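You operate a simulated robot arm through the tools that you are given. There is no shell and no other tool. Be economical: measure what you need, move in short steps, check, and stop when the job is done.

You are at the controls of a simulated two-armed robot. One attempt, no reset.

Task
On the top of the check bench, fold the white cloth in half, so that its two short edges meet.

Only the result counts: the job must be done as asked and must still hold three seconds after the hand-in. Knocking over, shifting, dropping, spilling or breaking anything else fails it. Flat cloth is picked up by pressing the open fingertips on it (5 to 10 N) and closing them slowly along it; thin cloth reads only 2 to 8 mm in the jaws.

Robot
Two 7-joint arms with two-finger parallel grippers on one trunk, on a base that drives. Base frame: it is fixed to the floor where the robot stands at the start and does not move with it; the origin is under the middle of the robot, x ahead of it, y to its left, z up; the surface under the hand at the start is at about z = 880. Units: mm, rad, N and s.
The left shoulder is at the start at [80, 131, 947], the right one opposite. With the tool pointing down near the work surface each hand reaches from about 380 to 840 mm from the robot's upright axis, wherever it stands, measured 20 degrees to its own side. Places, roughly: top of the check bench [700, -100, 900]. Payload 1.57 kg a hand.
Tool frame (each hand has its own): the origin (TCP) lies between the finger pads and is the grasp point; the fingertips stand 30 mm ahead of it; z points along the fingers, y is the line along which they close. The gripper opens to 110 mm. The fingers are 24 mm wide and 12 mm thick; the gripper's body (48 by 112 mm) begins 78 mm behind the TCP.
Orientation is told as [roll, pitch, yaw] about the base's x, y, z axes, in that order, counted from this pose: with the fingers straight down and closing along the base's y, the tool's x points along the base's -x, its y along +y and its z along -z.

Tools
- The arms move only by the tool drive_tool. It takes "left_motion", "right_motion" or both (then of equal length, played together; a hand with none holds still); each is text: rows parted by semicolons, each of 7 numbers parted by spaces: the shift along the base's x, y, z in mm, then the turn, a rotation vector about the base's x, y, z in rad, then the gripper command, from -1 (shut) to 1 (fully open), values between in proportion. In form: x y z wx wy wz hand; .... A call has 1 to 10 rows; each row shifts and turns the commanded pose from where the row before left it. Each row takes 0.2 s and may step no farther than 50 mm and 0.15 rad from the row before; otherwise, or with a gripper value out of range, the whole call is refused. Where a pose cannot be reached the arm comes as near as it can. A force on the tool above 40 N (or 10 N above the force at the start of the call, whichever is more), or a blocked arm, ends the call early, and 0.2 s more pass. Each finger travels about 108 mm/s and halts on what it meets, pressing with about 24 N; the grip force reading is that of the motor and also rises with nothing between the fingers. The clock runs only during rows and for 0.2 s after the last one: add rows that do not move to give the fingers time. It gives the time, the measured TCP pose, the force on the tool (base axes), the opening and the grip force at its end, in the units of the frame above (readings bear some noise), with the torque about the TCP (base axes, N m) and any sound that the robot's microphone picked up.
- Cameras (640 x 400 px; columns grow to the right, rows downward): "scene" is now at [-50.3, 12.1, 1428.2]; the picture's right is [0.13, -0.99, 0.00], its down [-0.51, -0.07, -0.86] and it looks along [0.85, 0.11, -0.51] (base axes); focal length 279 px, centre (320, 200). "left" rides on the left gripper at [70, -16, -141] in its tool frame; the picture's right is [0.23, 0.97, 0.00], its down [-0.86, 0.20, -0.48] and it looks along [-0.47, 0.11, 0.88] (tool axes); focal length 222 px, centre (320, 200). "right" rides on the right gripper at [70, 16, -141] in its tool frame; the picture's right is [-0.23, 0.97, 0.00], its down [-0.86, -0.20, -0.48] and it looks along [-0.47, -0.11, 0.88] (tool axes); focal length 222 px, centre (320, 200). There is no depth. A picture from a camera that has moved, and an enlarged one, comes with that camera's place and axes in the base frame and with its lens.
- snapshot(camera): a new picture of that camera. No time passes.
- steer(legs): drives the robot by 1 to 6 legs, each [ahead, left, turn to the left] in mm, mm and rad, along the robot's own axes; the way and the turn of a leg run together, so that a leg with both is an arc; at most 1500 mm and 3.142 rad a leg. The arms and the cameras ride along, it lands a little off, and it stops where it bumps. It gives what a move gives.
- head_to(pan, tilt): turns the head with the scene camera to pan (to the left, within 1.902 rad either way) and tilt (down, from -0.506 to 1.204), counted from straight ahead of the robot. It gives what a move gives.
- enlarge(camera, box): a new picture of the part [left, top, right, bottom] of that camera's present view, enlarged. No time passes.
- hand_in(): hands the job in; it is judged then, once.

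Work in short steps. Places have to be worked out from the pictures, the camera data and where the tool is seen: move nearer, look again, correct. Check each grasp and each placing, and mend what went wrong. You have 120 turns and 100 pictures in all, those below and enlarged ones among them. Open the grippers and draw the arms clear of the work before you hand the job in, unless the task says otherwise; then end with one line.

The tools are called as a command line: name --argument value ..., lists and objects as JSON in quotes. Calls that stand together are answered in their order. drive_tool: Moves the arms, as the interface text tells. Its arguments: {"type":"object","properties":{"left_motion":{"type":"string"},"right_motion":{"type":"string"}},"required":[]} The other tools are called the same way: steer (legs) drives the base; head_to (pan, tilt) turns the head that bears the scene camera; snapshot (camera) takes a picture; enlarge (camera, box) takes an enlarged picture of a part of a camera's view; hand_in () hands the job in.

At the start:

```text
time: 0.0
left_tcp_pos: [644.5, 197.0, 1033.4]
left_tool_rot: [0.0, -0.001, 0.002]
left_contact_force: [-0.1, 0.2, 0.3]
left_wrist_torque: [0.0, 0.0, -0.02]
left_opening: 110.0
left_grip_force: 0.2
right_tcp_pos: [521.3, -274.6, 1069.5]
right_tool_rot: [0.0, 0.001, 0.0]
right_contact_force: [-0.9, 1.2, 0.1]
right_wrist_torque: [0.0, 0.0, -0.02]
right_opening: 109.9
right_grip_force: 0.2
robot x, y, heading: [2.9, 0.2, 0.003]
head pan, tilt: [0.127, 0.536]
```

scene: 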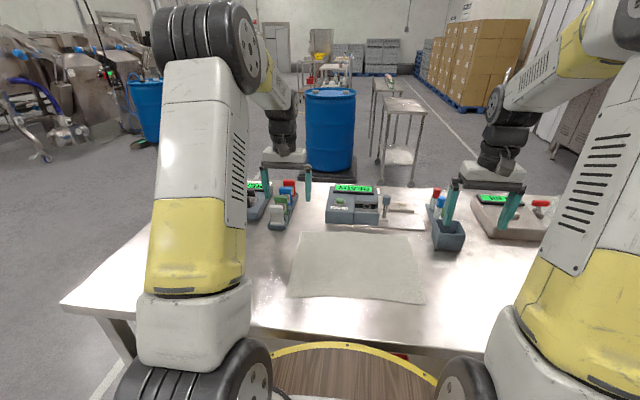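
right: 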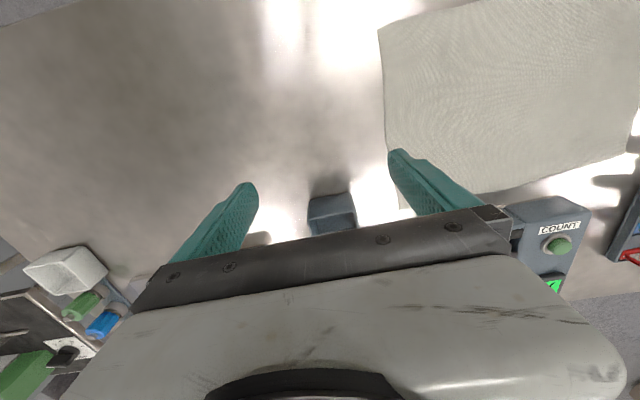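
left: 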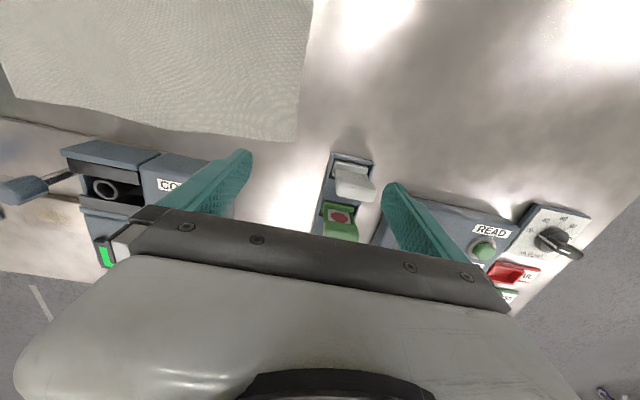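

I estimate the cloth corners at about (654,171), (691,-195), (417,-178) and (398,148), so the short edges run along x. First I take a closer look at the cloth and what stands around it.

enlarge --camera "scene" --box '[230, 160, 550, 360]'

head_to --pan 0.0 --tilt 0.9

snapshot --camera "scene"

```text
2.00 times, centred on (390, 260) of scene
camera zoom: at [-50.3, 12.1, 1428.2], right [0.13, -0.99, 0.0], down [-0.51, -0.07, -0.86], along [0.85, 0.11, -0.51], focal length 558 px, centre (180, 80)
```

zoom: 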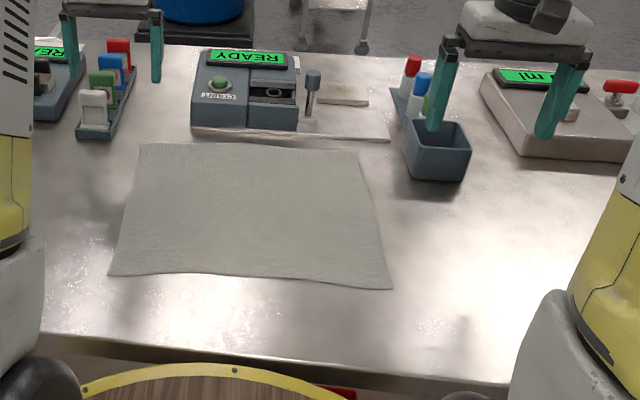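

```text
time: 0.8
left_tcp_pos: [645.2, 197.1, 1033.8]
left_tool_rot: [0.0, 0.002, 0.001]
left_contact_force: [0.0, 0.0, 0.4]
left_wrist_torque: [0.02, -0.01, -0.01]
left_opening: 109.9
left_grip_force: 0.0
right_tcp_pos: [520.6, -275.3, 1068.6]
right_tool_rot: [0.0, -0.001, -0.001]
right_contact_force: [0.5, -0.4, -0.1]
right_wrist_torque: [-0.02, 0.01, 0.01]
right_opening: 110.0
right_grip_force: 0.1
robot x, y, heading: [-3.3, -1.1, 0.001]
head pan, tilt: [0.0, 0.901]
```

```text
95 pictures are left
camera scene: at [-64.2, 0.6, 1397.6], right [0.0, -1.0, 0.0], down [-0.78, 0.0, -0.62], along [0.62, 0.0, -0.78], focal length 279 px, centre (320, 200)
```

scene: 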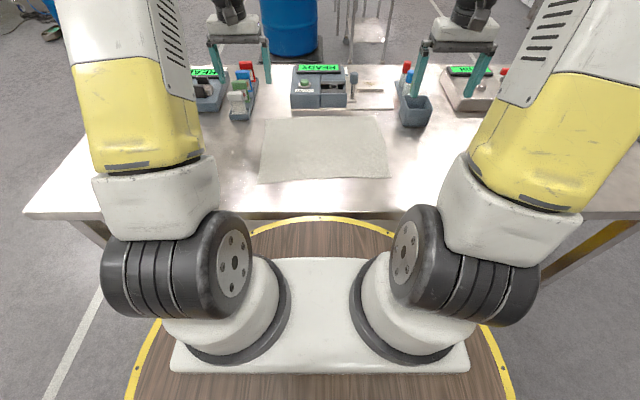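

The corners agree: TL(656,165), TR(688,-185), BR(420,-174), BL(400,151). I plan to grip the right short edge at both corners with the jaws closing along x, left hand at the far corner and right hand at the near one. I turn both hands first.

drive_tool --left_motion "0 0 10 0 0 -0.143 1; 0 0 10 0 0 -0.143 1; 0 0 0 0 0 -0.143 1; 0 0 0 0 0 -0.143 1; 0 0 0 0 0 -0.143 1; 0 0 0 0 0 -0.143 1; 0 0 0 0 0 -0.143 1; 0 0 0 0 0 -0.143 1; 0 0 0 0 0 -0.143 1; 0 0 0 0 0 -0.143 0.5" --right_motion "0 0 0 0 0 0.143 1; 0 0 0 0 0 0.143 1; 0 0 0 0 0 0.143 1; 0 0 0 0 0 0.143 1; 0 0 0 0 0 0.143 1; 0 0 0 0 0 0.143 1; 0 0 0 0 0 0.143 1; 0 0 0 0 0 0.143 1; 0 0 0 0 0 0.143 1; 0 0 0 0 0 0.143 0.5"

snapshot --camera "scene"

```text
time: 3.0
left_tcp_pos: [643.9, 197.5, 1053.2]
left_tool_rot: [-0.001, -0.001, -1.433]
left_contact_force: [0.5, -0.7, 1.0]
left_wrist_torque: [-0.01, -0.01, 0.04]
left_opening: 82.6
left_grip_force: 0.2
right_tcp_pos: [520.1, -274.4, 1068.5]
right_tool_rot: [0.0, 0.0, 1.431]
right_contact_force: [-0.6, 0.4, 0.4]
right_wrist_torque: [0.03, 0.02, 0.01]
right_opening: 82.3
right_grip_force: 0.1
robot x, y, heading: [0.8, -0.9, 0.002]
head pan, tilt: [0.0, 0.901]
```

```text
94 pictures are left
camera scene: at [-64.2, 0.6, 1397.6], right [0.0, -1.0, 0.0], down [-0.78, 0.0, -0.62], along [0.62, 0.0, -0.78], focal length 279 px, centre (320, 200)
```

scene: 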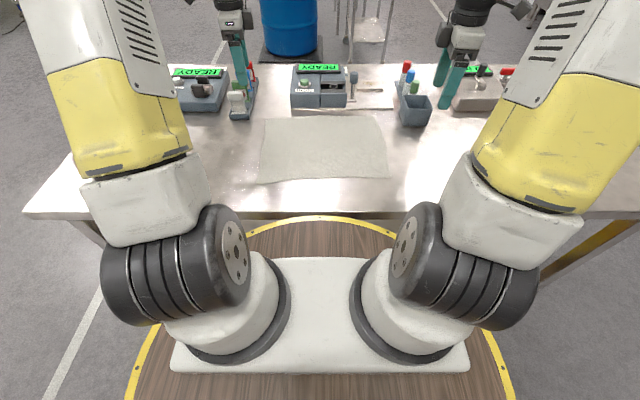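

The turns worked. Now I bring both hands above the right edge, left to about (655,-170) and right to about (455,-172), staying high.

drive_tool --left_motion "0 -45 0 0 0 -0.14 0; 0 -45 0 0 0 0 0; 0 -45 0 0 0 0 -0.3; 0 -45 0 0 0 0 -0.3; 0 -45 0 0 0 0 -0.3; 3 -45 0 0 0 0 -0.3; 4 -45 0 0 0 0 -0.3; 4 -45 0 0 0 0 -0.3; 0 -8 0 0 0 0 -0.3; 0 0 0 0 0 0 -0.3" --right_motion "-10 10 0 0 0 0.14 0; -10 15 0 0 0 0 0; -10 15 0 0 0 0 -0.3; -10 15 0 0 0 0 -0.3; -10 15 0 0 0 0 -0.3; -10 15 0 0 0 0 -0.3; -5 15 0 0 0 0 -0.3; 0 2 0 0 0 0 -0.3; 0 0 0 0 0 0 -0.3; 0 0 0 0 0 0 -0.3"

snapshot --camera "scene"

snapshot --camera "left"

snapshot --camera "right"

```text
time: 5.2
left_tcp_pos: [656.9, -171.8, 1052.9]
left_tool_rot: [-0.001, 0.001, -1.568]
left_contact_force: [0.6, -0.5, 0.2]
left_wrist_torque: [0.01, -0.01, 0.03]
left_opening: 38.4
left_grip_force: 0.1
right_tcp_pos: [456.0, -172.3, 1069.0]
right_tool_rot: [0.0, -0.001, 1.569]
right_contact_force: [-0.7, 0.3, -1.3]
right_wrist_torque: [0.0, -0.01, -0.01]
right_opening: 38.4
right_grip_force: 0.2
robot x, y, heading: [2.0, -1.9, -0.001]
head pan, tilt: [0.0, 0.901]
```

```text
93 pictures are left
camera scene: at [-64.2, 0.5, 1397.6], right [0.0, -1.0, 0.0], down [-0.78, 0.0, -0.62], along [0.62, 0.0, -0.78], focal length 279 px, centre (320, 200)
```

scene: 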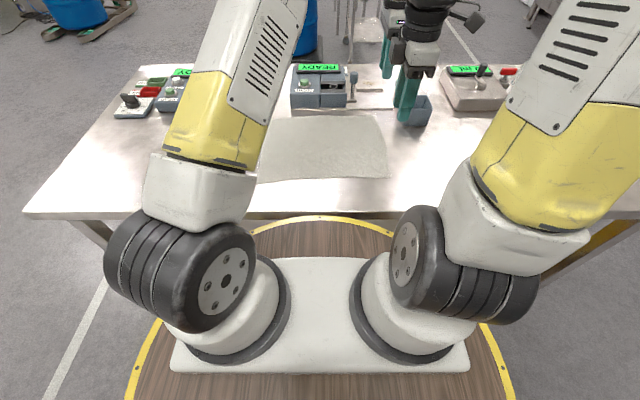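

```text
92 pictures are left
camera left: at [641.7, -101.5, 1194.5], right [0.97, 0.23, 0.0], down [0.2, -0.85, 0.48], along [0.11, -0.47, -0.88], focal length 222 px, centre (320, 200)
```

left: 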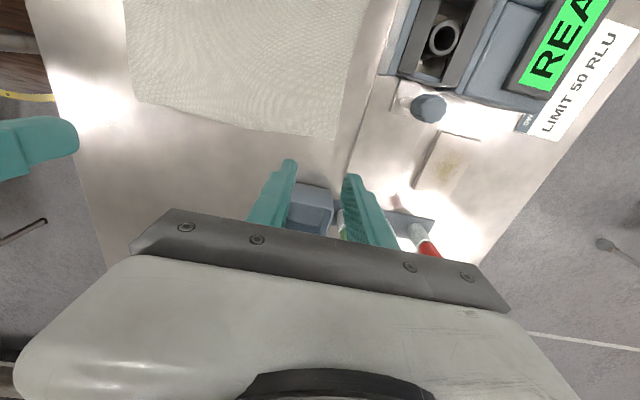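

```text
91 pictures are left
camera right: at [439.9, -242.7, 1209.1], right [-0.97, 0.23, 0.0], down [0.2, 0.85, 0.48], along [0.11, 0.47, -0.88], focal length 222 px, centre (320, 200)
```

right: 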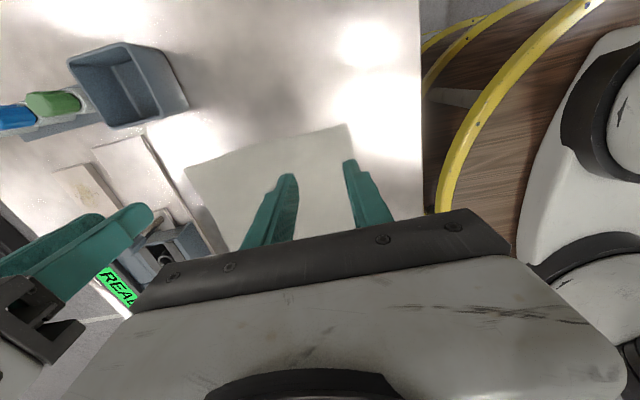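

The edge lies at about y = -177, from (415) to (682) in x. I lower both hands to tips about 25 mm above the cloth and look again.

drive_tool --left_motion "-2 0 -25 0 0 0 -0.3; -2 0 -25 0 0 0 -0.3; -1 0 -25 0 0 0 -0.3; 0 0 -25 0 0 0 -0.3; 0 0 -15 0 0 0 -0.3; 0 0 0 0 0 0 -0.3" --right_motion "0 0 -30 0 0 0 -0.3; 0 0 -30 0 0 0 -0.3; 0 0 -30 0 0 0 -0.3; 0 0 -25 0 0 0 -0.3; 0 0 -17 0 0 0 -0.3; 0 0 0 0 0 0 -0.3"

snapshot --camera "left"

snapshot --camera "right"

```text
time: 6.6
left_tcp_pos: [650.6, -169.9, 938.4]
left_tool_rot: [0.0, 0.0, -1.569]
left_contact_force: [-0.4, 0.6, 0.8]
left_wrist_torque: [0.01, 0.04, 0.0]
left_opening: 38.3
left_grip_force: 0.0
right_tcp_pos: [456.0, -172.8, 936.9]
right_tool_rot: [0.001, 0.0, 1.569]
right_contact_force: [0.1, -0.5, -0.7]
right_wrist_torque: [0.02, 0.02, -0.02]
right_opening: 38.7
right_grip_force: 0.0
robot x, y, heading: [1.6, -0.8, 0.0]
head pan, tilt: [0.0, 0.901]
```

```text
90 pictures are left
camera left: at [635.8, -100.0, 1079.8], right [0.97, 0.23, 0.0], down [0.2, -0.85, 0.48], along [0.11, -0.47, -0.88], focal length 222 px, centre (320, 200)
```

left: 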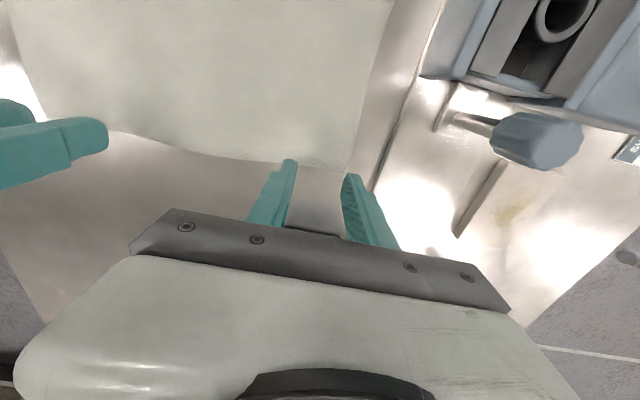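

```text
89 pictures are left
camera right: at [440.3, -242.6, 1077.9], right [-0.97, 0.23, 0.0], down [0.2, 0.85, 0.48], along [0.11, 0.47, -0.88], focal length 222 px, centre (320, 200)
```

right: 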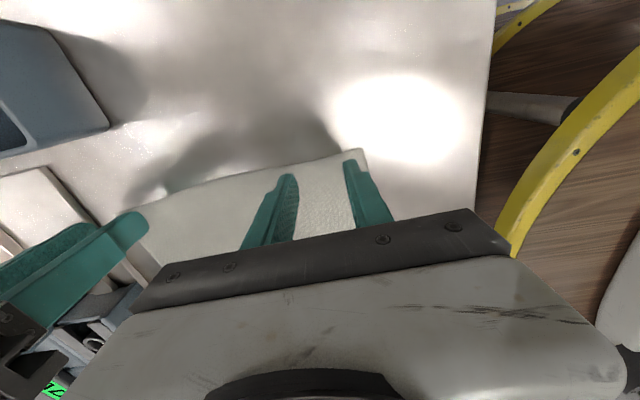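

The edge is at y of about -171 near the left hand and -177 near the right, with the corner ends at x = 682 and 414. I shift so the edge lies just inside the finger width and go down to just above contact.

drive_tool --left_motion "-2 4 0 0 0 0 -0.3; -2 3 -8 0 0 0 -0.3; 0 0 -8 0 0 0 -0.3; 0 0 -6 0 0 0 -0.3; 0 0 0 0 0 0 -0.3" --right_motion "-3 2 0 0 0 0 -0.3; -3 2 -8 0 0 0 -0.3; 0 0 -8 0 0 0 -0.3; 0 0 -5 0 0 0 -0.3; 0 0 0 0 0 0 -0.3"

drive_tool --left_motion "0 0 -1.5 0 0 0 -0.3; 0 0 -1.5 0 0 0 -0.3; 0 0 0 0 0 0 -0.3" --right_motion "0 0 -1.5 0 0 0 -0.3; 0 0 -1.5 0 0 0 -0.3; 0 0 0 0 0 0 -0.3"

```text
time: 7.8
left_tcp_pos: [647.4, -162.7, 915.4]
left_tool_rot: [0.0, 0.0, -1.57]
left_contact_force: [0.7, -0.3, -0.2]
left_wrist_torque: [0.0, 0.05, -0.02]
left_opening: 38.8
left_grip_force: 0.1
right_tcp_pos: [449.1, -168.4, 917.3]
right_tool_rot: [-0.001, 0.0, 1.569]
right_contact_force: [-0.4, -0.2, 0.2]
right_wrist_torque: [-0.01, -0.04, 0.02]
right_opening: 38.2
right_grip_force: 0.0
robot x, y, heading: [0.1, 0.2, 0.001]
head pan, tilt: [0.0, 0.901]
```

```text
time: 8.6
left_tcp_pos: [647.4, -164.7, 912.8]
left_tool_rot: [-0.001, -0.001, -1.569]
left_contact_force: [-0.6, -1.3, 0.1]
left_wrist_torque: [-0.01, 0.0, -0.02]
left_opening: 38.2
left_grip_force: 0.0
right_tcp_pos: [449.2, -169.1, 912.6]
right_tool_rot: [-0.001, -0.001, 1.57]
right_contact_force: [0.1, 0.4, -0.6]
right_wrist_torque: [0.01, 0.01, -0.02]
right_opening: 38.6
right_grip_force: 0.1
robot x, y, heading: [1.5, -0.1, 0.001]
head pan, tilt: [0.0, 0.901]
```

No contact yet, so I keep going down in 1 mm steps.

drive_tool --left_motion "0 0 -1 0 0 0 -0.3; 0 0 -1 0 0 0 -0.3; 0 0 0 0 0 0 -0.3" --right_motion "0 0 -1 0 0 0 -0.3; 0 0 -1 0 0 0 -0.3; 0 0 0 0 0 0 -0.3"

```text
time: 9.4
left_tcp_pos: [646.5, -163.4, 911.7]
left_tool_rot: [-0.001, -0.002, -1.569]
left_contact_force: [0.4, -1.2, 2.4]
left_wrist_torque: [0.03, 0.03, -0.04]
left_opening: 38.5
left_grip_force: 0.0
right_tcp_pos: [448.2, -168.3, 912.4]
right_tool_rot: [-0.002, 0.0, 1.569]
right_contact_force: [-0.3, -2.5, 26.1]
right_wrist_torque: [0.04, 0.21, -0.02]
right_opening: 38.3
right_grip_force: 0.0
robot x, y, heading: [-0.2, -0.8, -0.0]
head pan, tilt: [0.0, 0.901]
```

The right hand presses too hard at 26 N and the left only lightly at 2 N, so I trim both.

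drive_tool --left_motion "0 0 -0.4 0 0 0 -0.3; 0 0 0 0 0 0 -0.3" --right_motion "0 0 -0 0 0 0 -0.3; 0 0 0.8 0 0 0 -0.3"

```text
time: 10.0
left_tcp_pos: [646.5, -163.1, 911.9]
left_tool_rot: [0.0, -0.001, -1.57]
left_contact_force: [-0.1, 0.4, 6.9]
left_wrist_torque: [0.03, 0.03, 0.01]
left_opening: 38.2
left_grip_force: 0.0
right_tcp_pos: [448.9, -168.1, 912.4]
right_tool_rot: [-0.001, 0.001, 1.569]
right_contact_force: [2.8, -1.9, 17.0]
right_wrist_torque: [0.02, -0.06, -0.02]
right_opening: 38.4
right_grip_force: 0.1
robot x, y, heading: [-0.8, 0.5, -0.001]
head pan, tilt: [0.0, 0.901]
```

Right down to 8 N with another 0.8 mm up, then I close both slowly.

drive_tool --left_motion "0 0 0 0 0 0 -0.3; 0 0 0 0 0 0 -0.38; 0 0 0 0 0 0 -0.46; 0 0 0 0 0 0 -0.54; 0 0 0 0 0 0 -0.62; 0 0 0 0 0 0 -0.7; 0 0 0 0 0 0 -0.78; 0 0 0 0 0 0 -0.86; 0 0 0 0 0 0 -0.94; 0 0 0 0 0 0 -1" --right_motion "0 0 0.8 0 0 0 -0.3; 0 0 0 0 0 0 -0.38; 0 0 0 0 0 0 -0.46; 0 0 0 0 0 0 -0.54; 0 0 0 0 0 0 -0.62; 0 0 0 0 0 0 -0.7; 0 0 0 0 0 0 -0.78; 0 0 0 0 0 0 -0.86; 0 0 0 0 0 0 -0.94; 0 0 0 0 0 0 -1"

snapshot --camera "left"

snapshot --camera "right"

```text
time: 12.2
left_tcp_pos: [646.9, -165.5, 912.2]
left_tool_rot: [0.0, 0.0, -1.569]
left_contact_force: [-1.5, 0.0, 13.2]
left_wrist_torque: [0.07, 0.06, 0.05]
left_opening: 2.6
left_grip_force: 23.8
right_tcp_pos: [449.9, -169.2, 912.4]
right_tool_rot: [0.002, 0.0, 1.569]
right_contact_force: [0.8, -0.4, 0.5]
right_wrist_torque: [0.05, -0.02, 0.01]
right_opening: 0.0
right_grip_force: 21.0
robot x, y, heading: [-1.3, -0.6, -0.001]
head pan, tilt: [0.0, 0.901]
```

```text
88 pictures are left
camera left: at [631.1, -94.6, 1053.3], right [0.97, 0.23, 0.0], down [0.2, -0.85, 0.48], along [0.11, -0.47, -0.88], focal length 222 px, centre (320, 200)
```

left: 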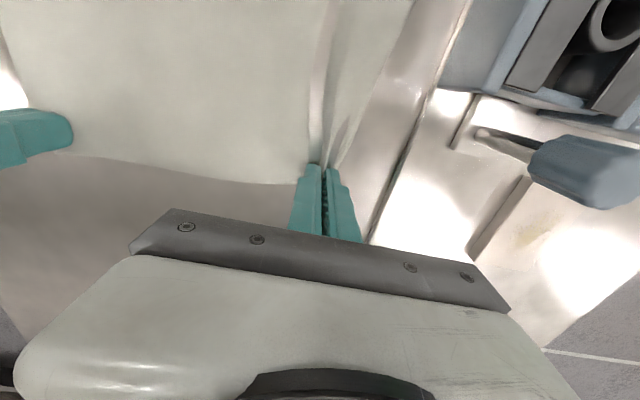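

```text
87 pictures are left
camera right: at [432.5, -239.0, 1053.7], right [-0.97, 0.23, 0.0], down [0.2, 0.85, 0.48], along [0.11, 0.47, -0.88], focal length 222 px, centre (320, 200)
```

right: 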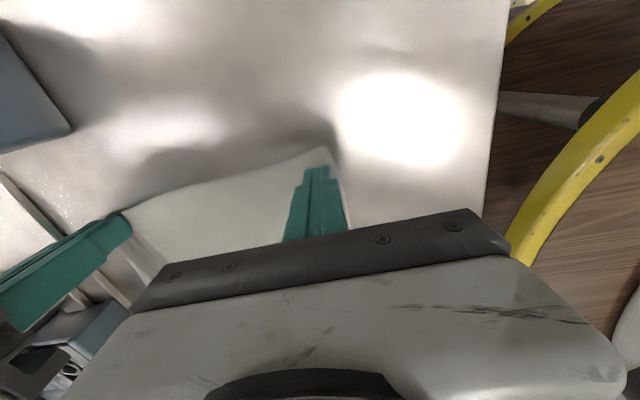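

The left hand holds cloth (2.6 mm) but the right slipped with 0 mm. I lift and reopen the right hand, then press again.

drive_tool --right_motion "0 0 5 0 0 0 -1; 0 0 0 0 0 0 -0.3; 0 0 0 0 0 0 -0.3; 0 0 -2.5 0 0 0 -0.3; 0 0 -2.7 0 0 0 -0.3; 0 0 0 0 0 0 -0.3"

enlarge --camera "right" --box '[220, 120, 420, 245]'

```text
time: 13.6
left_tcp_pos: [646.1, -164.0, 911.8]
left_tool_rot: [0.0, 0.0, -1.57]
left_contact_force: [-1.9, 0.8, 13.9]
left_wrist_torque: [0.13, 0.07, -0.01]
left_opening: 2.5
left_grip_force: 23.9
right_tcp_pos: [449.4, -168.8, 912.9]
right_tool_rot: [0.0, 0.001, 1.57]
right_contact_force: [0.3, -0.1, 0.1]
right_wrist_torque: [-0.02, -0.04, 0.01]
right_opening: 38.4
right_grip_force: 0.1
robot x, y, heading: [-0.3, -1.5, 0.002]
head pan, tilt: [0.0, 0.901]
```

```text
3.20 times, centred on (320, 182) of right
camera zoom: at [432.8, -239.4, 1053.4], right [-0.97, 0.23, 0.0], down [0.2, 0.85, 0.48], along [0.11, 0.47, -0.88], focal length 711 px, centre (320, 256)
```

zoom: 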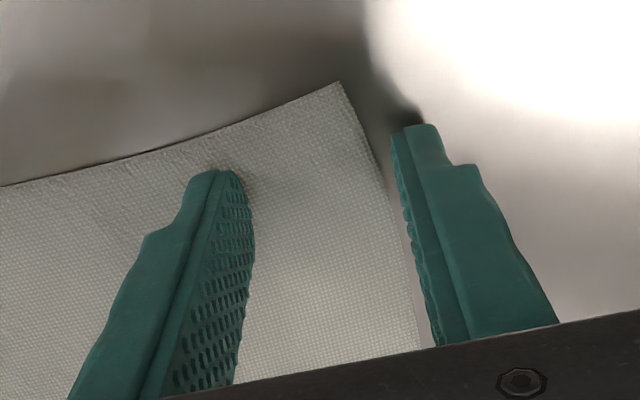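

The left pinch drew the sheet about 20 mm toward +x, so the near corner is now at about (439,-192). I lift the right hand, shift it by (+26,-8) and press again.

drive_tool --right_motion "0 0 6 0 0 0 -0.3; 13 -4 0 0 0 0 -0.3; 13 -4 0 0 0 0 -0.3; 0 0 -3 0 0 0 -0.3; 0 0 -3 0 0 0 -0.3; 0 0 -0.6 0 0 0 -0.3; 0 0 0 0 0 0 -0.3"

enlarge --camera "right" --box '[220, 120, 420, 245]'

```text
time: 15.2
left_tcp_pos: [646.9, -164.1, 912.0]
left_tool_rot: [0.001, -0.001, -1.567]
left_contact_force: [-1.8, -0.9, 14.4]
left_wrist_torque: [0.08, 0.04, -0.02]
left_opening: 2.5
left_grip_force: 23.8
right_tcp_pos: [475.3, -176.6, 911.8]
right_tool_rot: [0.001, 0.0, 1.569]
right_contact_force: [-0.1, -0.6, 5.9]
right_wrist_torque: [-0.03, 0.03, 0.0]
right_opening: 38.5
right_grip_force: 0.1
robot x, y, heading: [2.6, -1.3, -0.002]
head pan, tilt: [0.0, 0.901]
```

```text
3.20 times, centred on (320, 182) of right
camera zoom: at [459.1, -247.0, 1052.6], right [-0.97, 0.23, 0.0], down [0.2, 0.85, 0.48], along [0.11, 0.47, -0.88], focal length 711 px, centre (320, 256)
```

zoom: 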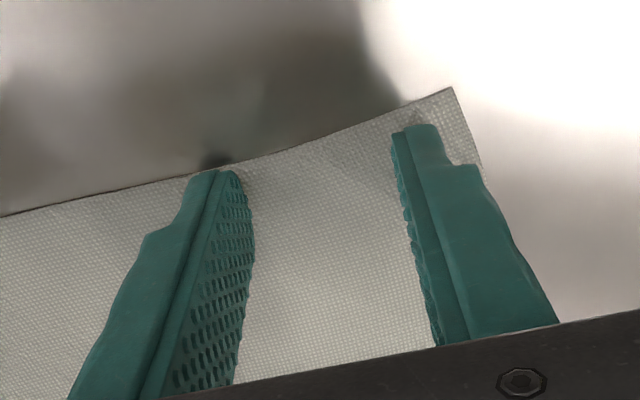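

Both fingertips are now on the cloth near its corner at 6 N. I press slightly more and close slowly.

drive_tool --right_motion "0 0 -0.3 0 0 0 -0.3; 0 0 0 0 0 0 -0.38; 0 0 0 0 0 0 -0.46; 0 0 0 0 0 0 -0.54; 0 0 0 0 0 0 -0.62; 0 0 0 0 0 0 -0.7; 0 0 0 0 0 0 -0.78; 0 0 0 0 0 0 -0.86; 0 0 0 0 0 0 -0.94; 0 0 0 0 0 0 -1"

enlarge --camera "right" --box '[120, 95, 440, 295]'

snapshot --camera "scene"

```text
time: 17.4
left_tcp_pos: [647.6, -164.8, 913.2]
left_tool_rot: [-0.001, 0.0, -1.571]
left_contact_force: [-4.1, -0.6, 15.9]
left_wrist_torque: [0.02, 0.12, 0.07]
left_opening: 2.6
left_grip_force: 24.0
right_tcp_pos: [474.7, -176.1, 910.8]
right_tool_rot: [-0.001, 0.0, 1.569]
right_contact_force: [4.7, 1.2, 7.0]
right_wrist_torque: [0.03, -0.19, -0.06]
right_opening: 1.9
right_grip_force: 23.8
robot x, y, heading: [-1.5, 1.0, 0.002]
head pan, tilt: [0.0, 0.901]
```

```text
2.00 times, centred on (280, 195) of right
camera zoom: at [459.7, -246.4, 1052.5], right [-0.97, 0.23, 0.0], down [0.2, 0.85, 0.48], along [0.11, 0.47, -0.88], focal length 444 px, centre (400, 210)
```

zoom: 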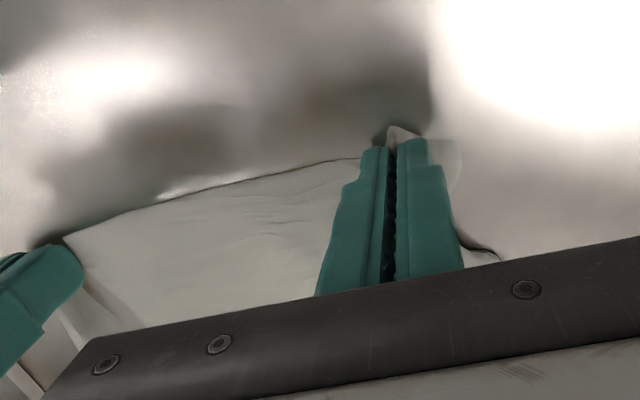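

```text
83 pictures are left
camera scene: at [-64.7, 0.7, 1397.5], right [0.0, -1.0, 0.0], down [-0.78, 0.0, -0.62], along [0.62, 0.0, -0.78], focal length 279 px, centre (320, 200)
```

scene: 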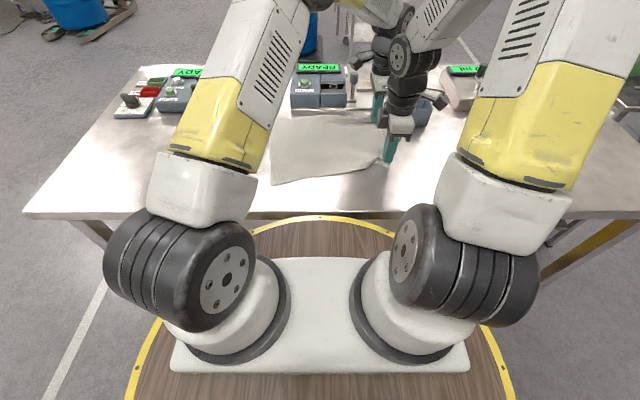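

Both hands hold cloth (2.6 and 1.9 mm). I lift along an arc toward +y with both hands together, first part only, and check that the grips hold.

drive_tool --left_motion "0 2 18 0 0 0 -1; 0 5 17 0 0 0 -1; 0 9.5 17 0 0 0 -1; 0 12 15.6 0 0 0 -1; 0 15.8 13.5 0 0 0 -1; 0 0 0 0 0 0 -1" --right_motion "0 2 18 0 0 0 -1; 0 5 17 0 0 0 -1; 0 9.5 17 0 0 0 -1; 0 12 15.6 0 0 0 -1; 0 15.8 13.5 0 0 0 -1; 0 0 0 0 0 0 -1"

snapshot --camera "scene"

snapshot --camera "left"

snapshot --camera "right"

```text
time: 18.8
left_tcp_pos: [646.6, -120.9, 989.9]
left_tool_rot: [0.002, -0.001, -1.569]
left_contact_force: [-6.3, -0.7, 0.4]
left_wrist_torque: [-0.01, 0.15, 0.11]
left_opening: 2.4
left_grip_force: 24.2
right_tcp_pos: [475.9, -130.4, 994.0]
right_tool_rot: [0.0, -0.001, 1.57]
right_contact_force: [5.5, 0.9, -0.7]
right_wrist_torque: [0.01, -0.17, -0.08]
right_opening: 2.1
right_grip_force: 23.4
robot x, y, heading: [-0.6, -2.9, 0.0]
head pan, tilt: [0.0, 0.901]
```

```text
82 pictures are left
camera scene: at [-64.2, 0.5, 1397.6], right [0.0, -1.0, 0.0], down [-0.78, 0.0, -0.62], along [0.62, 0.0, -0.78], focal length 279 px, centre (320, 200)
```

scene: 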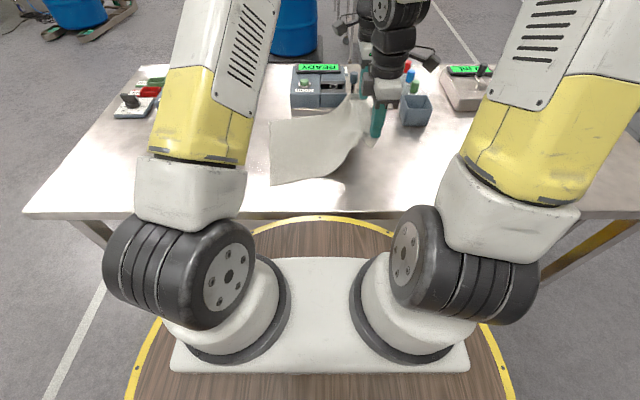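

```text
81 pictures are left
camera left: at [631.4, -50.3, 1132.2], right [0.97, 0.23, 0.0], down [0.2, -0.85, 0.48], along [0.11, -0.47, -0.88], focal length 222 px, centre (320, 200)
```

left: 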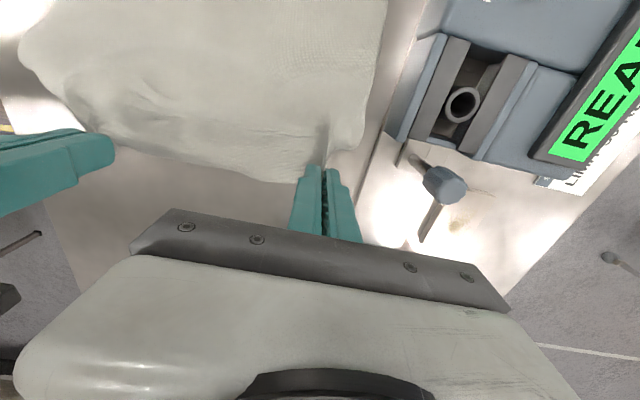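

```text
80 pictures are left
camera right: at [459.6, -201.8, 1134.6], right [-0.97, 0.23, 0.0], down [0.2, 0.85, 0.48], along [0.11, 0.47, -0.88], focal length 222 px, centre (320, 200)
```

right: 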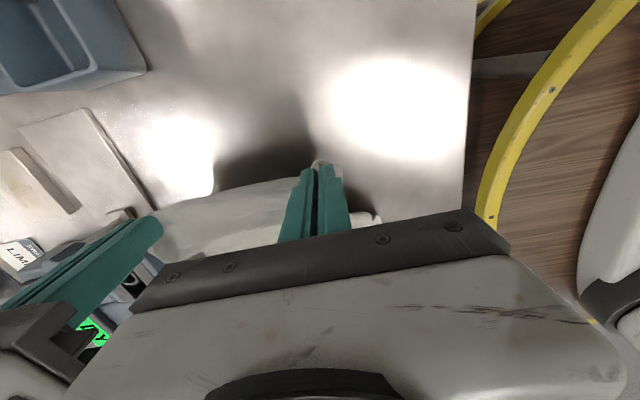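

Grips hold and the cloth is rising. The sheet has turned slightly: the left edge now runs from about (397,119) to (656,157). I carry on along the arc to the middle, bringing the hands slightly together and toward -x.

drive_tool --left_motion "-4 17 10 0 0 0 -1; -3 20 9 0 0 0 -1; -3 21 7 0 0 0 -1; -3 23 4 0 0 0 -1; -3 23 2 0 0 0 -1; 0 0 0 0 0 0 -1" --right_motion "0 17 10 0 0 0 -1; -3 20 9 0 0 0 -1; -3 21 7 0 0 0 -1; -3 22 4 0 0 0 -1; -3 22 2 0 0 0 -1; 0 0 0 0 0 0 -1"

snapshot --camera "scene"

snapshot --camera "left"

```text
time: 20.2
left_tcp_pos: [630.5, -16.3, 1024.4]
left_tool_rot: [0.0, 0.002, -1.57]
left_contact_force: [-1.0, -0.3, 0.6]
left_wrist_torque: [0.03, 0.04, 0.01]
left_opening: 2.4
left_grip_force: 23.6
right_tcp_pos: [463.6, -31.0, 1025.5]
right_tool_rot: [0.0, 0.0, 1.569]
right_contact_force: [0.3, 0.2, -1.0]
right_wrist_torque: [-0.03, 0.0, 0.02]
right_opening: 2.0
right_grip_force: 24.0
robot x, y, heading: [-1.2, 2.9, -0.001]
head pan, tilt: [0.0, 0.901]
```

```text
79 pictures are left
camera scene: at [-64.2, 0.6, 1397.6], right [0.0, -1.0, 0.0], down [-0.78, 0.0, -0.62], along [0.62, 0.0, -0.78], focal length 279 px, centre (320, 200)
```

scene: 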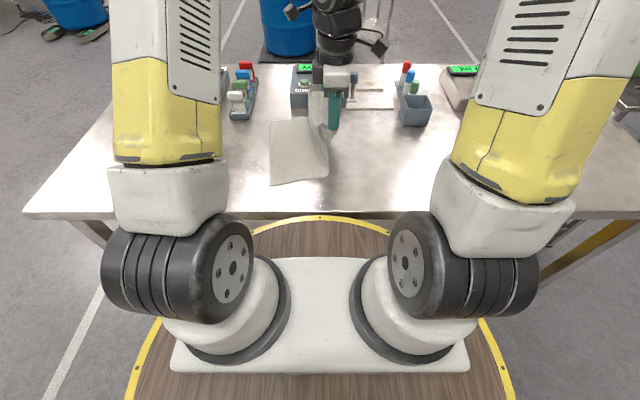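

```text
78 pictures are left
camera left: at [614.9, 54.4, 1167.2], right [0.97, 0.23, 0.0], down [0.2, -0.85, 0.48], along [0.11, -0.47, -0.88], focal length 222 px, centre (320, 200)
```

left: 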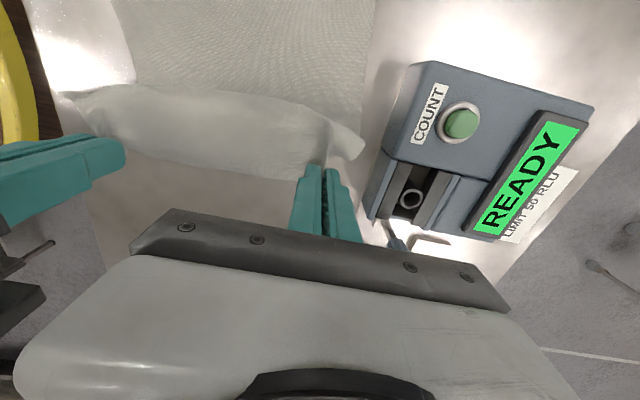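

Good, the fold is forming and the left half stays put. I lower for slack and shift -x, then strafe the base 140 mm left so that the hands ride over without the arms crossing.

drive_tool --left_motion "-6 3 -15 0 0 0 -1; -6 3 -20 0 0 0 -1; -4 0 -20 0 0 0 -1; 0 0 -10 0 0 0 -1; 0 0 0 0 0 0 -1" --right_motion "-6 3 -15 0 0 0 -1; -6 3 -20 0 0 0 -1; -5 0 -20 0 0 0 -1; 0 0 -10 0 0 0 -1; 0 0 0 0 0 0 -1"

steer --legs '[[0, 140, 0]]'

snapshot --camera "scene"

snapshot --camera "left"

snapshot --camera "right"

```text
time: 21.4
left_tcp_pos: [614.5, -9.0, 959.1]
left_tool_rot: [0.002, 0.001, -1.568]
left_contact_force: [-2.8, -0.6, -0.9]
left_wrist_torque: [-0.04, 0.0, 0.01]
left_opening: 2.6
left_grip_force: 23.5
right_tcp_pos: [447.4, -23.9, 959.8]
right_tool_rot: [0.002, 0.001, 1.569]
right_contact_force: [2.2, 0.0, 0.3]
right_wrist_torque: [-0.02, -0.04, -0.04]
right_opening: 1.7
right_grip_force: 24.0
robot x, y, heading: [-2.1, 1.3, -0.002]
head pan, tilt: [0.0, 0.901]
```

```text
time: 22.8
left_tcp_pos: [614.9, 131.8, 960.4]
left_tool_rot: [0.0, 0.0, -1.568]
left_contact_force: [-2.4, 0.1, -0.2]
left_wrist_torque: [-0.02, 0.06, 0.02]
left_opening: 2.7
left_grip_force: 23.5
right_tcp_pos: [446.4, 117.3, 959.3]
right_tool_rot: [-0.001, -0.001, 1.572]
right_contact_force: [1.5, -0.8, 0.1]
right_wrist_torque: [0.02, -0.08, 0.0]
right_opening: 2.3
right_grip_force: 23.9
robot x, y, heading: [-1.1, 139.4, 0.001]
head pan, tilt: [0.0, 0.901]
```

```text
77 pictures are left
camera scene: at [-64.3, 140.5, 1397.6], right [0.0, -1.0, 0.0], down [-0.78, 0.0, -0.62], along [0.62, 0.0, -0.78], focal length 279 px, centre (320, 200)
```

scene: 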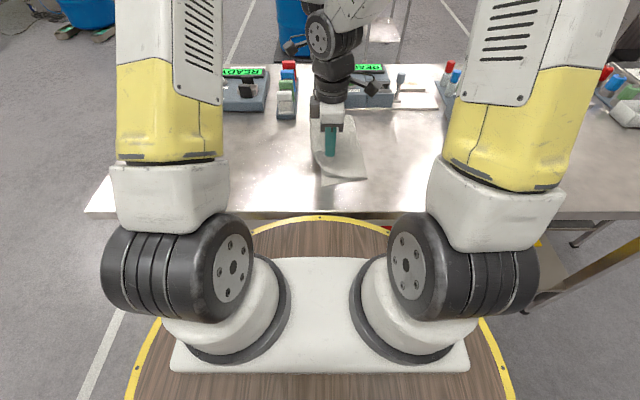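

```text
76 pictures are left
camera left: at [598.8, 202.5, 1101.2], right [0.97, 0.23, 0.0], down [0.2, -0.85, 0.48], along [0.11, -0.47, -0.88], focal length 222 px, centre (320, 200)
```

left: 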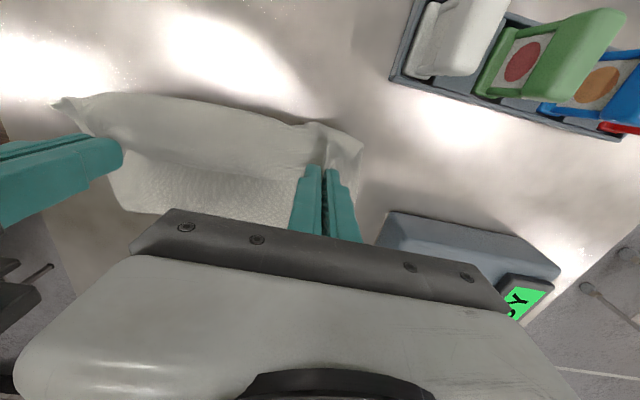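

```text
75 pictures are left
camera right: at [430.9, 47.2, 1100.7], right [-0.97, 0.23, 0.0], down [0.2, 0.86, 0.48], along [0.11, 0.47, -0.88], focal length 222 px, centre (320, 200)
```

right: 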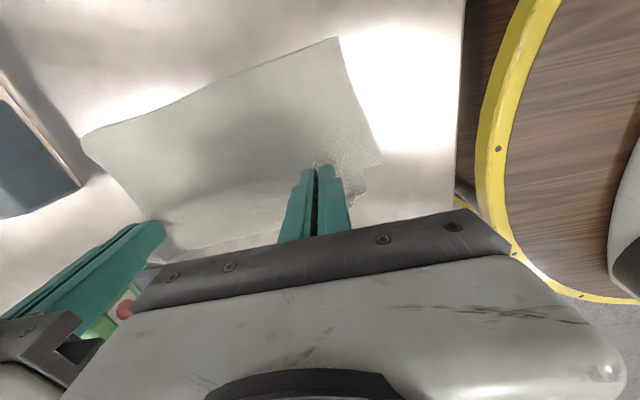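

The hands rode over cleanly. I look closer to see where the bottom layer's left edge lies relative to the gripped edge.

enlarge --camera "left" --box '[30, 70, 390, 250]'

enlarge --camera "scene" --box '[270, 90, 400, 200]'

enlarge --camera "right" --box '[60, 20, 420, 260]'

```text
1.78 times, centred on (210, 160) of left
camera zoom: at [598.8, 202.5, 1101.2], right [0.97, 0.23, 0.0], down [0.2, -0.85, 0.48], along [0.11, -0.47, -0.88], focal length 395 px, centre (516, 271)
```

zoom: 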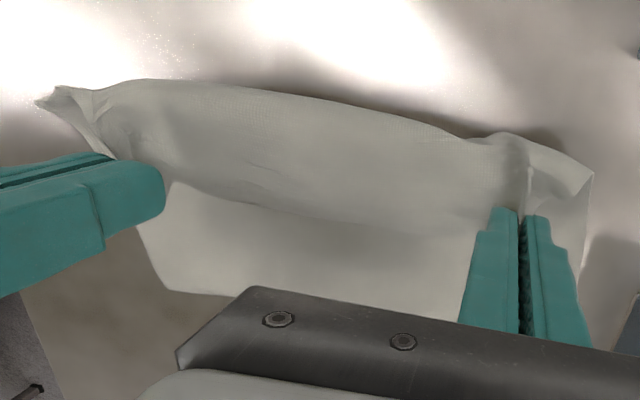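

```text
3.64 times, centred on (335, 145) of scene
camera zoom: at [-64.3, 140.5, 1397.6], right [0.0, -1.0, 0.0], down [-0.78, 0.0, -0.62], along [0.62, 0.0, -0.78], focal length 1015 px, centre (266, 400)
```

zoom: 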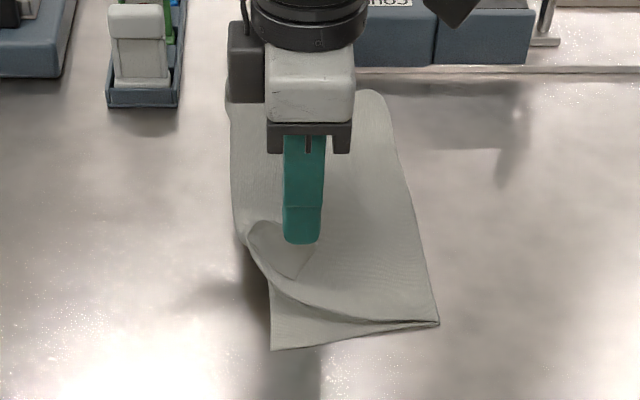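

```text
1.67 times, centred on (240, 140) of right
camera zoom: at [430.9, 47.2, 1100.7], right [-0.97, 0.23, 0.0], down [0.2, 0.86, 0.48], along [0.11, 0.47, -0.88], focal length 370 px, centre (453, 300)
```

zoom: 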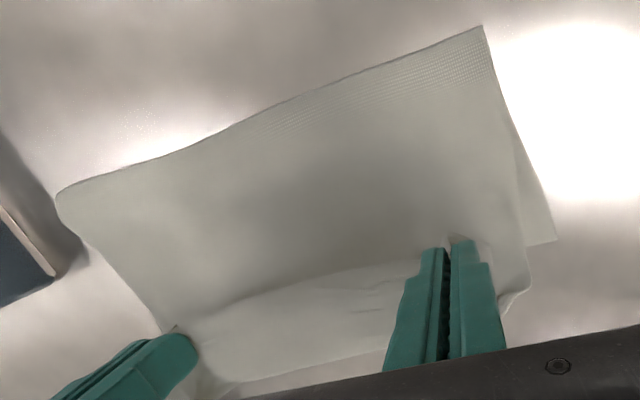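

The scene view is clear. The crease sits at y ≈ 21, but it should be at about -25, because lowering early let the loop bulge the wrong way. I take the hands back up and right to the mid position so the bottom layer lies flat again, then redo the arc with less slack.

drive_tool --left_motion "1 -8 20 0 0 0 -1; 2 -16 18 0 0 0 -1; 2 -20 14 0 0 0 -1; 3 -22 10 0 0 0 -1; 3 -22 6 0 0 0 -1; 3 -22 4 0 0 0 -1; 3 -22 0 0 0 0 -1; 0 -14 0 0 0 0 -1; 0 0 0 0 0 0 -1; 0 0 0 0 0 0 -1" --right_motion "1 -8 20 0 0 0 -1; 2 -16 18 0 0 0 -1; 3 -20 14 0 0 0 -1; 3 -22 10 0 0 0 -1; 3 -22 6 0 0 0 -1; 4 -22 4 0 0 0 -1; 3 -22 0 0 0 0 -1; 0 -19 0 0 0 0 -1; 0 0 0 0 0 0 -1; 0 0 0 0 0 0 -1"

enlarge --camera "scene" --box '[270, 70, 470, 200]'

snapshot --camera "right"

```text
time: 25.0
left_tcp_pos: [631.7, -13.2, 1030.7]
left_tool_rot: [0.001, -0.001, -1.566]
left_contact_force: [-0.5, -0.6, 0.2]
left_wrist_torque: [0.02, 0.0, -0.02]
left_opening: 2.6
left_grip_force: 24.2
right_tcp_pos: [466.3, -35.4, 1031.0]
right_tool_rot: [0.0, -0.001, 1.571]
right_contact_force: [0.7, 0.8, 0.6]
right_wrist_torque: [0.0, -0.06, 0.01]
right_opening: 2.1
right_grip_force: 23.5
robot x, y, heading: [-2.9, 144.0, 0.009]
head pan, tilt: [0.0, 0.901]
```

```text
3.08 times, centred on (370, 135) of scene
camera zoom: at [-64.4, 140.5, 1397.6], right [0.0, -1.0, 0.0], down [-0.78, 0.0, -0.62], along [0.62, 0.0, -0.78], focal length 859 px, centre (166, 400)
```

zoom: 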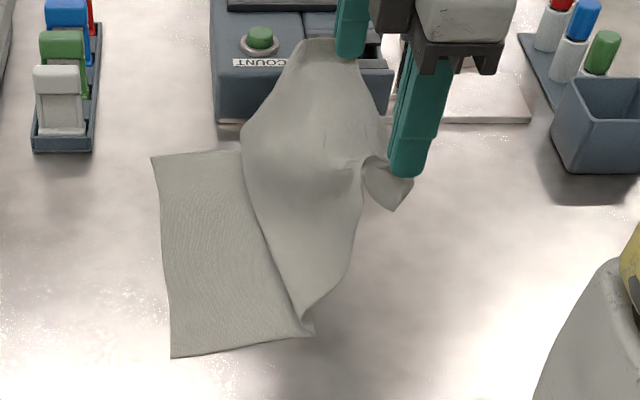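

```text
70 pictures are left
camera right: at [450.6, -104.7, 1172.4], right [-0.97, 0.23, 0.0], down [0.2, 0.86, 0.48], along [0.11, 0.47, -0.88], focal length 222 px, centre (320, 200)
```

right: 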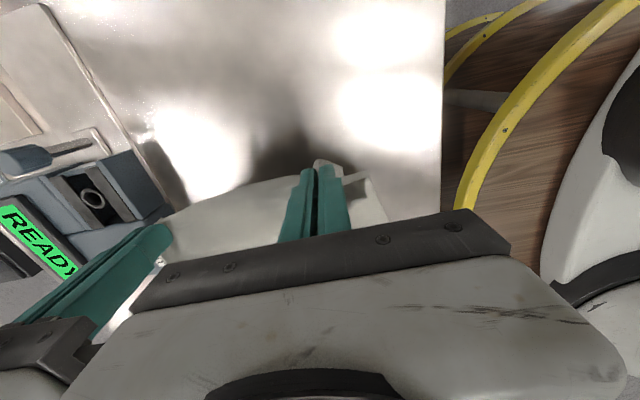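

The bottom layer's corners are at (391,136) and (656,154), but the crease is still at y ≈ 22 with slack above it. I draw up and right further to take the slack out and roll the crease right.

drive_tool --left_motion "1 -15 3 0 0 0 -1; 1 -15 3 0 0 0 -1; 1 -15 3 0 0 0 -1; 1 -15 0 0 0 0 -1; 0 0 0 0 0 0 -1" --right_motion "1 -15 3 0 0 0 -1; 1 -15 3 0 0 0 -1; 1 -15 3 0 0 0 -1; 1 -15 0 0 0 0 -1; 0 0 0 0 0 0 -1"

enlarge --camera "scene" --box '[270, 70, 470, 200]'

```text
time: 26.2
left_tcp_pos: [634.7, -73.8, 1040.3]
left_tool_rot: [0.0, -0.001, -1.566]
left_contact_force: [-0.6, -1.0, 0.0]
left_wrist_torque: [-0.01, 0.03, 0.02]
left_opening: 2.6
left_grip_force: 23.8
right_tcp_pos: [470.3, -95.0, 1040.3]
right_tool_rot: [-0.002, 0.0, 1.572]
right_contact_force: [0.6, 0.7, 0.3]
right_wrist_torque: [-0.02, -0.03, 0.0]
right_opening: 2.0
right_grip_force: 23.6
robot x, y, heading: [3.7, 141.2, 0.001]
head pan, tilt: [0.0, 0.901]
```

```text
3.08 times, centred on (370, 135) of scene
camera zoom: at [-64.4, 140.5, 1397.6], right [0.0, -1.0, 0.0], down [-0.78, 0.0, -0.62], along [0.62, 0.0, -0.78], focal length 859 px, centre (166, 400)
```

zoom: 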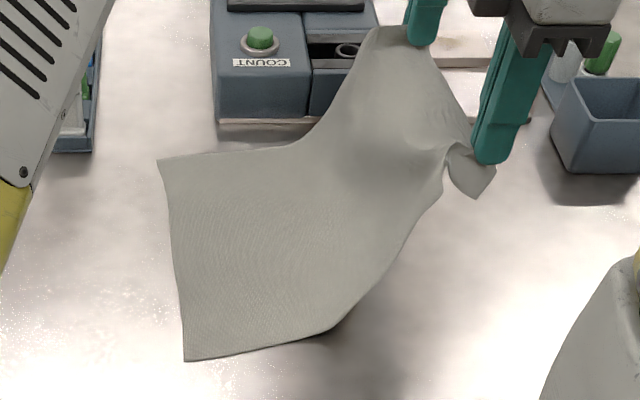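

The slack is gone and the cloth hangs cleanly from the hands; the pivot should be near y ≈ -34 (near side). I carry over the top at this height by strafing 100 mm left and slightly back, which also gives the arms room.

steer --legs '[[-12, 100, 0]]'

enlarge --camera "scene" --box '[270, 70, 470, 200]'

```text
time: 27.3
left_tcp_pos: [622.9, 29.3, 1039.3]
left_tool_rot: [-0.002, -0.001, -1.563]
left_contact_force: [-0.3, -0.6, 0.0]
left_wrist_torque: [-0.01, 0.04, 0.0]
left_opening: 2.3
left_grip_force: 23.7
right_tcp_pos: [458.1, 9.3, 1041.3]
right_tool_rot: [0.0, 0.0, 1.573]
right_contact_force: [0.3, -0.6, -0.1]
right_wrist_torque: [0.03, -0.03, 0.02]
right_opening: 2.2
right_grip_force: 23.9
robot x, y, heading: [-13.1, 240.5, 0.003]
head pan, tilt: [0.0, 0.901]
```

```text
3.08 times, centred on (370, 135) of scene
camera zoom: at [-76.7, 241.1, 1397.6], right [0.01, -1.0, 0.0], down [-0.78, 0.0, -0.62], along [0.62, 0.0, -0.78], focal length 859 px, centre (166, 400)
```

zoom: 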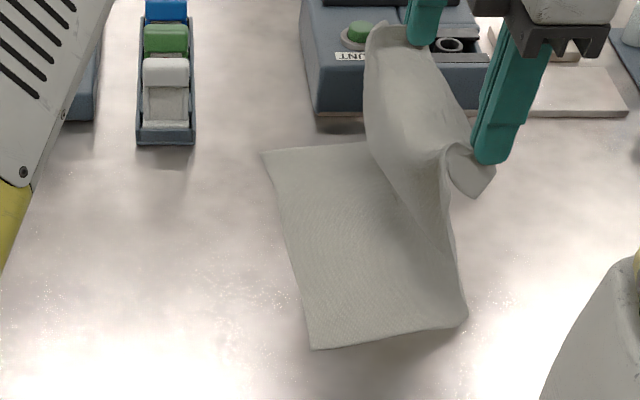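

Good: the bottom is flat out to about y = -9 and the top arches over. I go on along the arc while tilting both hands, so the gripped edge turns outward.

drive_tool --left_motion "-1 10 -3 -0.12 0 0 -1; -1 10 -3 -0.12 0 0 -1; -1 10 -4 -0.12 0 0 -1; -1 10 -4 -0.12 0 0 -1; -1 10 -5 -0.12 0 0 -1; 0 0 0 0 0 0 -1" --right_motion "-1 10 -3 -0.12 0 0 -1; -1 10 -3 -0.12 0 0 -1; -1 10 -4 -0.12 0 0 -1; -1 10 -4 -0.12 0 0 -1; -1 10 -5 -0.12 0 0 -1; 0 0 0 0 0 0 -1"

snapshot --camera "scene"

```text
time: 28.7
left_tcp_pos: [618.0, 78.0, 1021.4]
left_tool_rot: [-0.005, -0.603, -1.563]
left_contact_force: [0.1, -0.1, 0.1]
left_wrist_torque: [0.0, 0.01, -0.01]
left_opening: 2.7
left_grip_force: 24.0
right_tcp_pos: [452.2, 56.8, 1022.0]
right_tool_rot: [0.001, 0.604, 1.576]
right_contact_force: [0.5, 0.9, -0.1]
right_wrist_torque: [0.04, -0.02, 0.03]
right_opening: 2.0
right_grip_force: 23.4
robot x, y, heading: [-10.2, 243.1, 0.004]
head pan, tilt: [0.0, 0.901]
```

```text
67 pictures are left
camera scene: at [-76.7, 241.3, 1397.6], right [0.01, -1.0, 0.0], down [-0.78, 0.0, -0.62], along [0.62, 0.0, -0.78], focal length 279 px, centre (320, 200)
```

scene: 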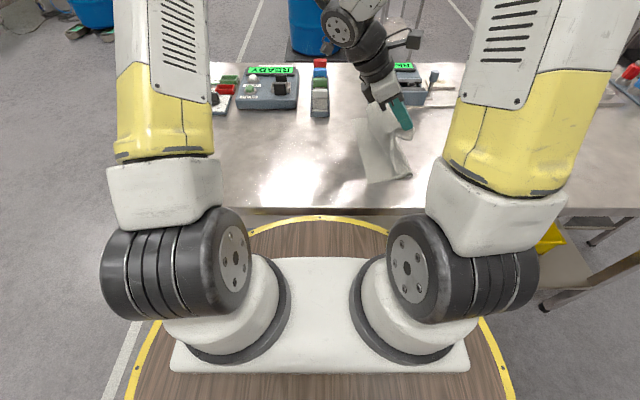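

enlarge --camera "scene" --box '[330, 70, 450, 200]'

snapshot --camera "right"

```text
3.08 times, centred on (390, 135) of scene
camera zoom: at [-76.7, 241.3, 1397.6], right [0.01, -1.0, 0.0], down [-0.78, 0.0, -0.62], along [0.62, 0.0, -0.78], focal length 859 px, centre (105, 400)
```

zoom: 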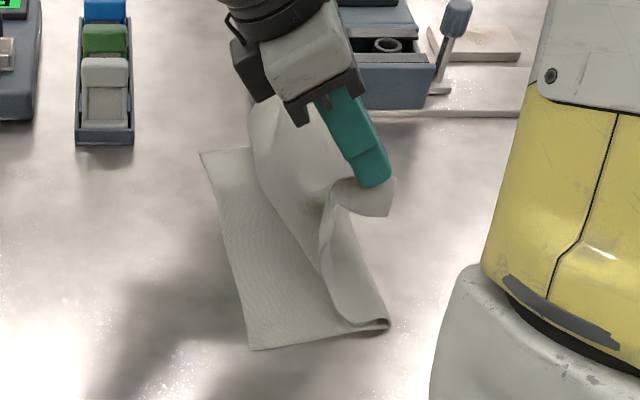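

```text
65 pictures are left
camera right: at [436.8, 79.7, 1177.7], right [-0.97, 0.18, -0.13], down [0.2, 0.98, -0.09], along [0.11, -0.11, -0.99], focal length 222 px, centre (320, 200)
```

right: 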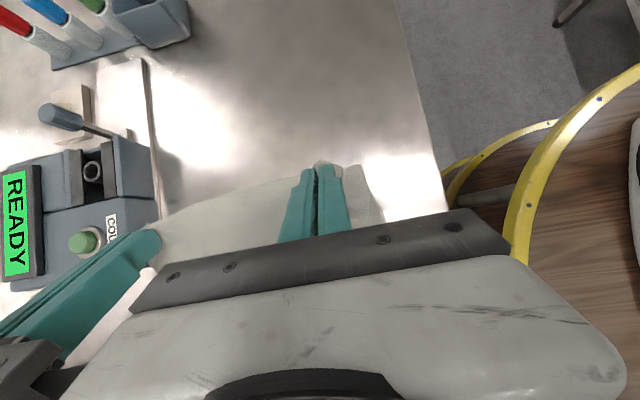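

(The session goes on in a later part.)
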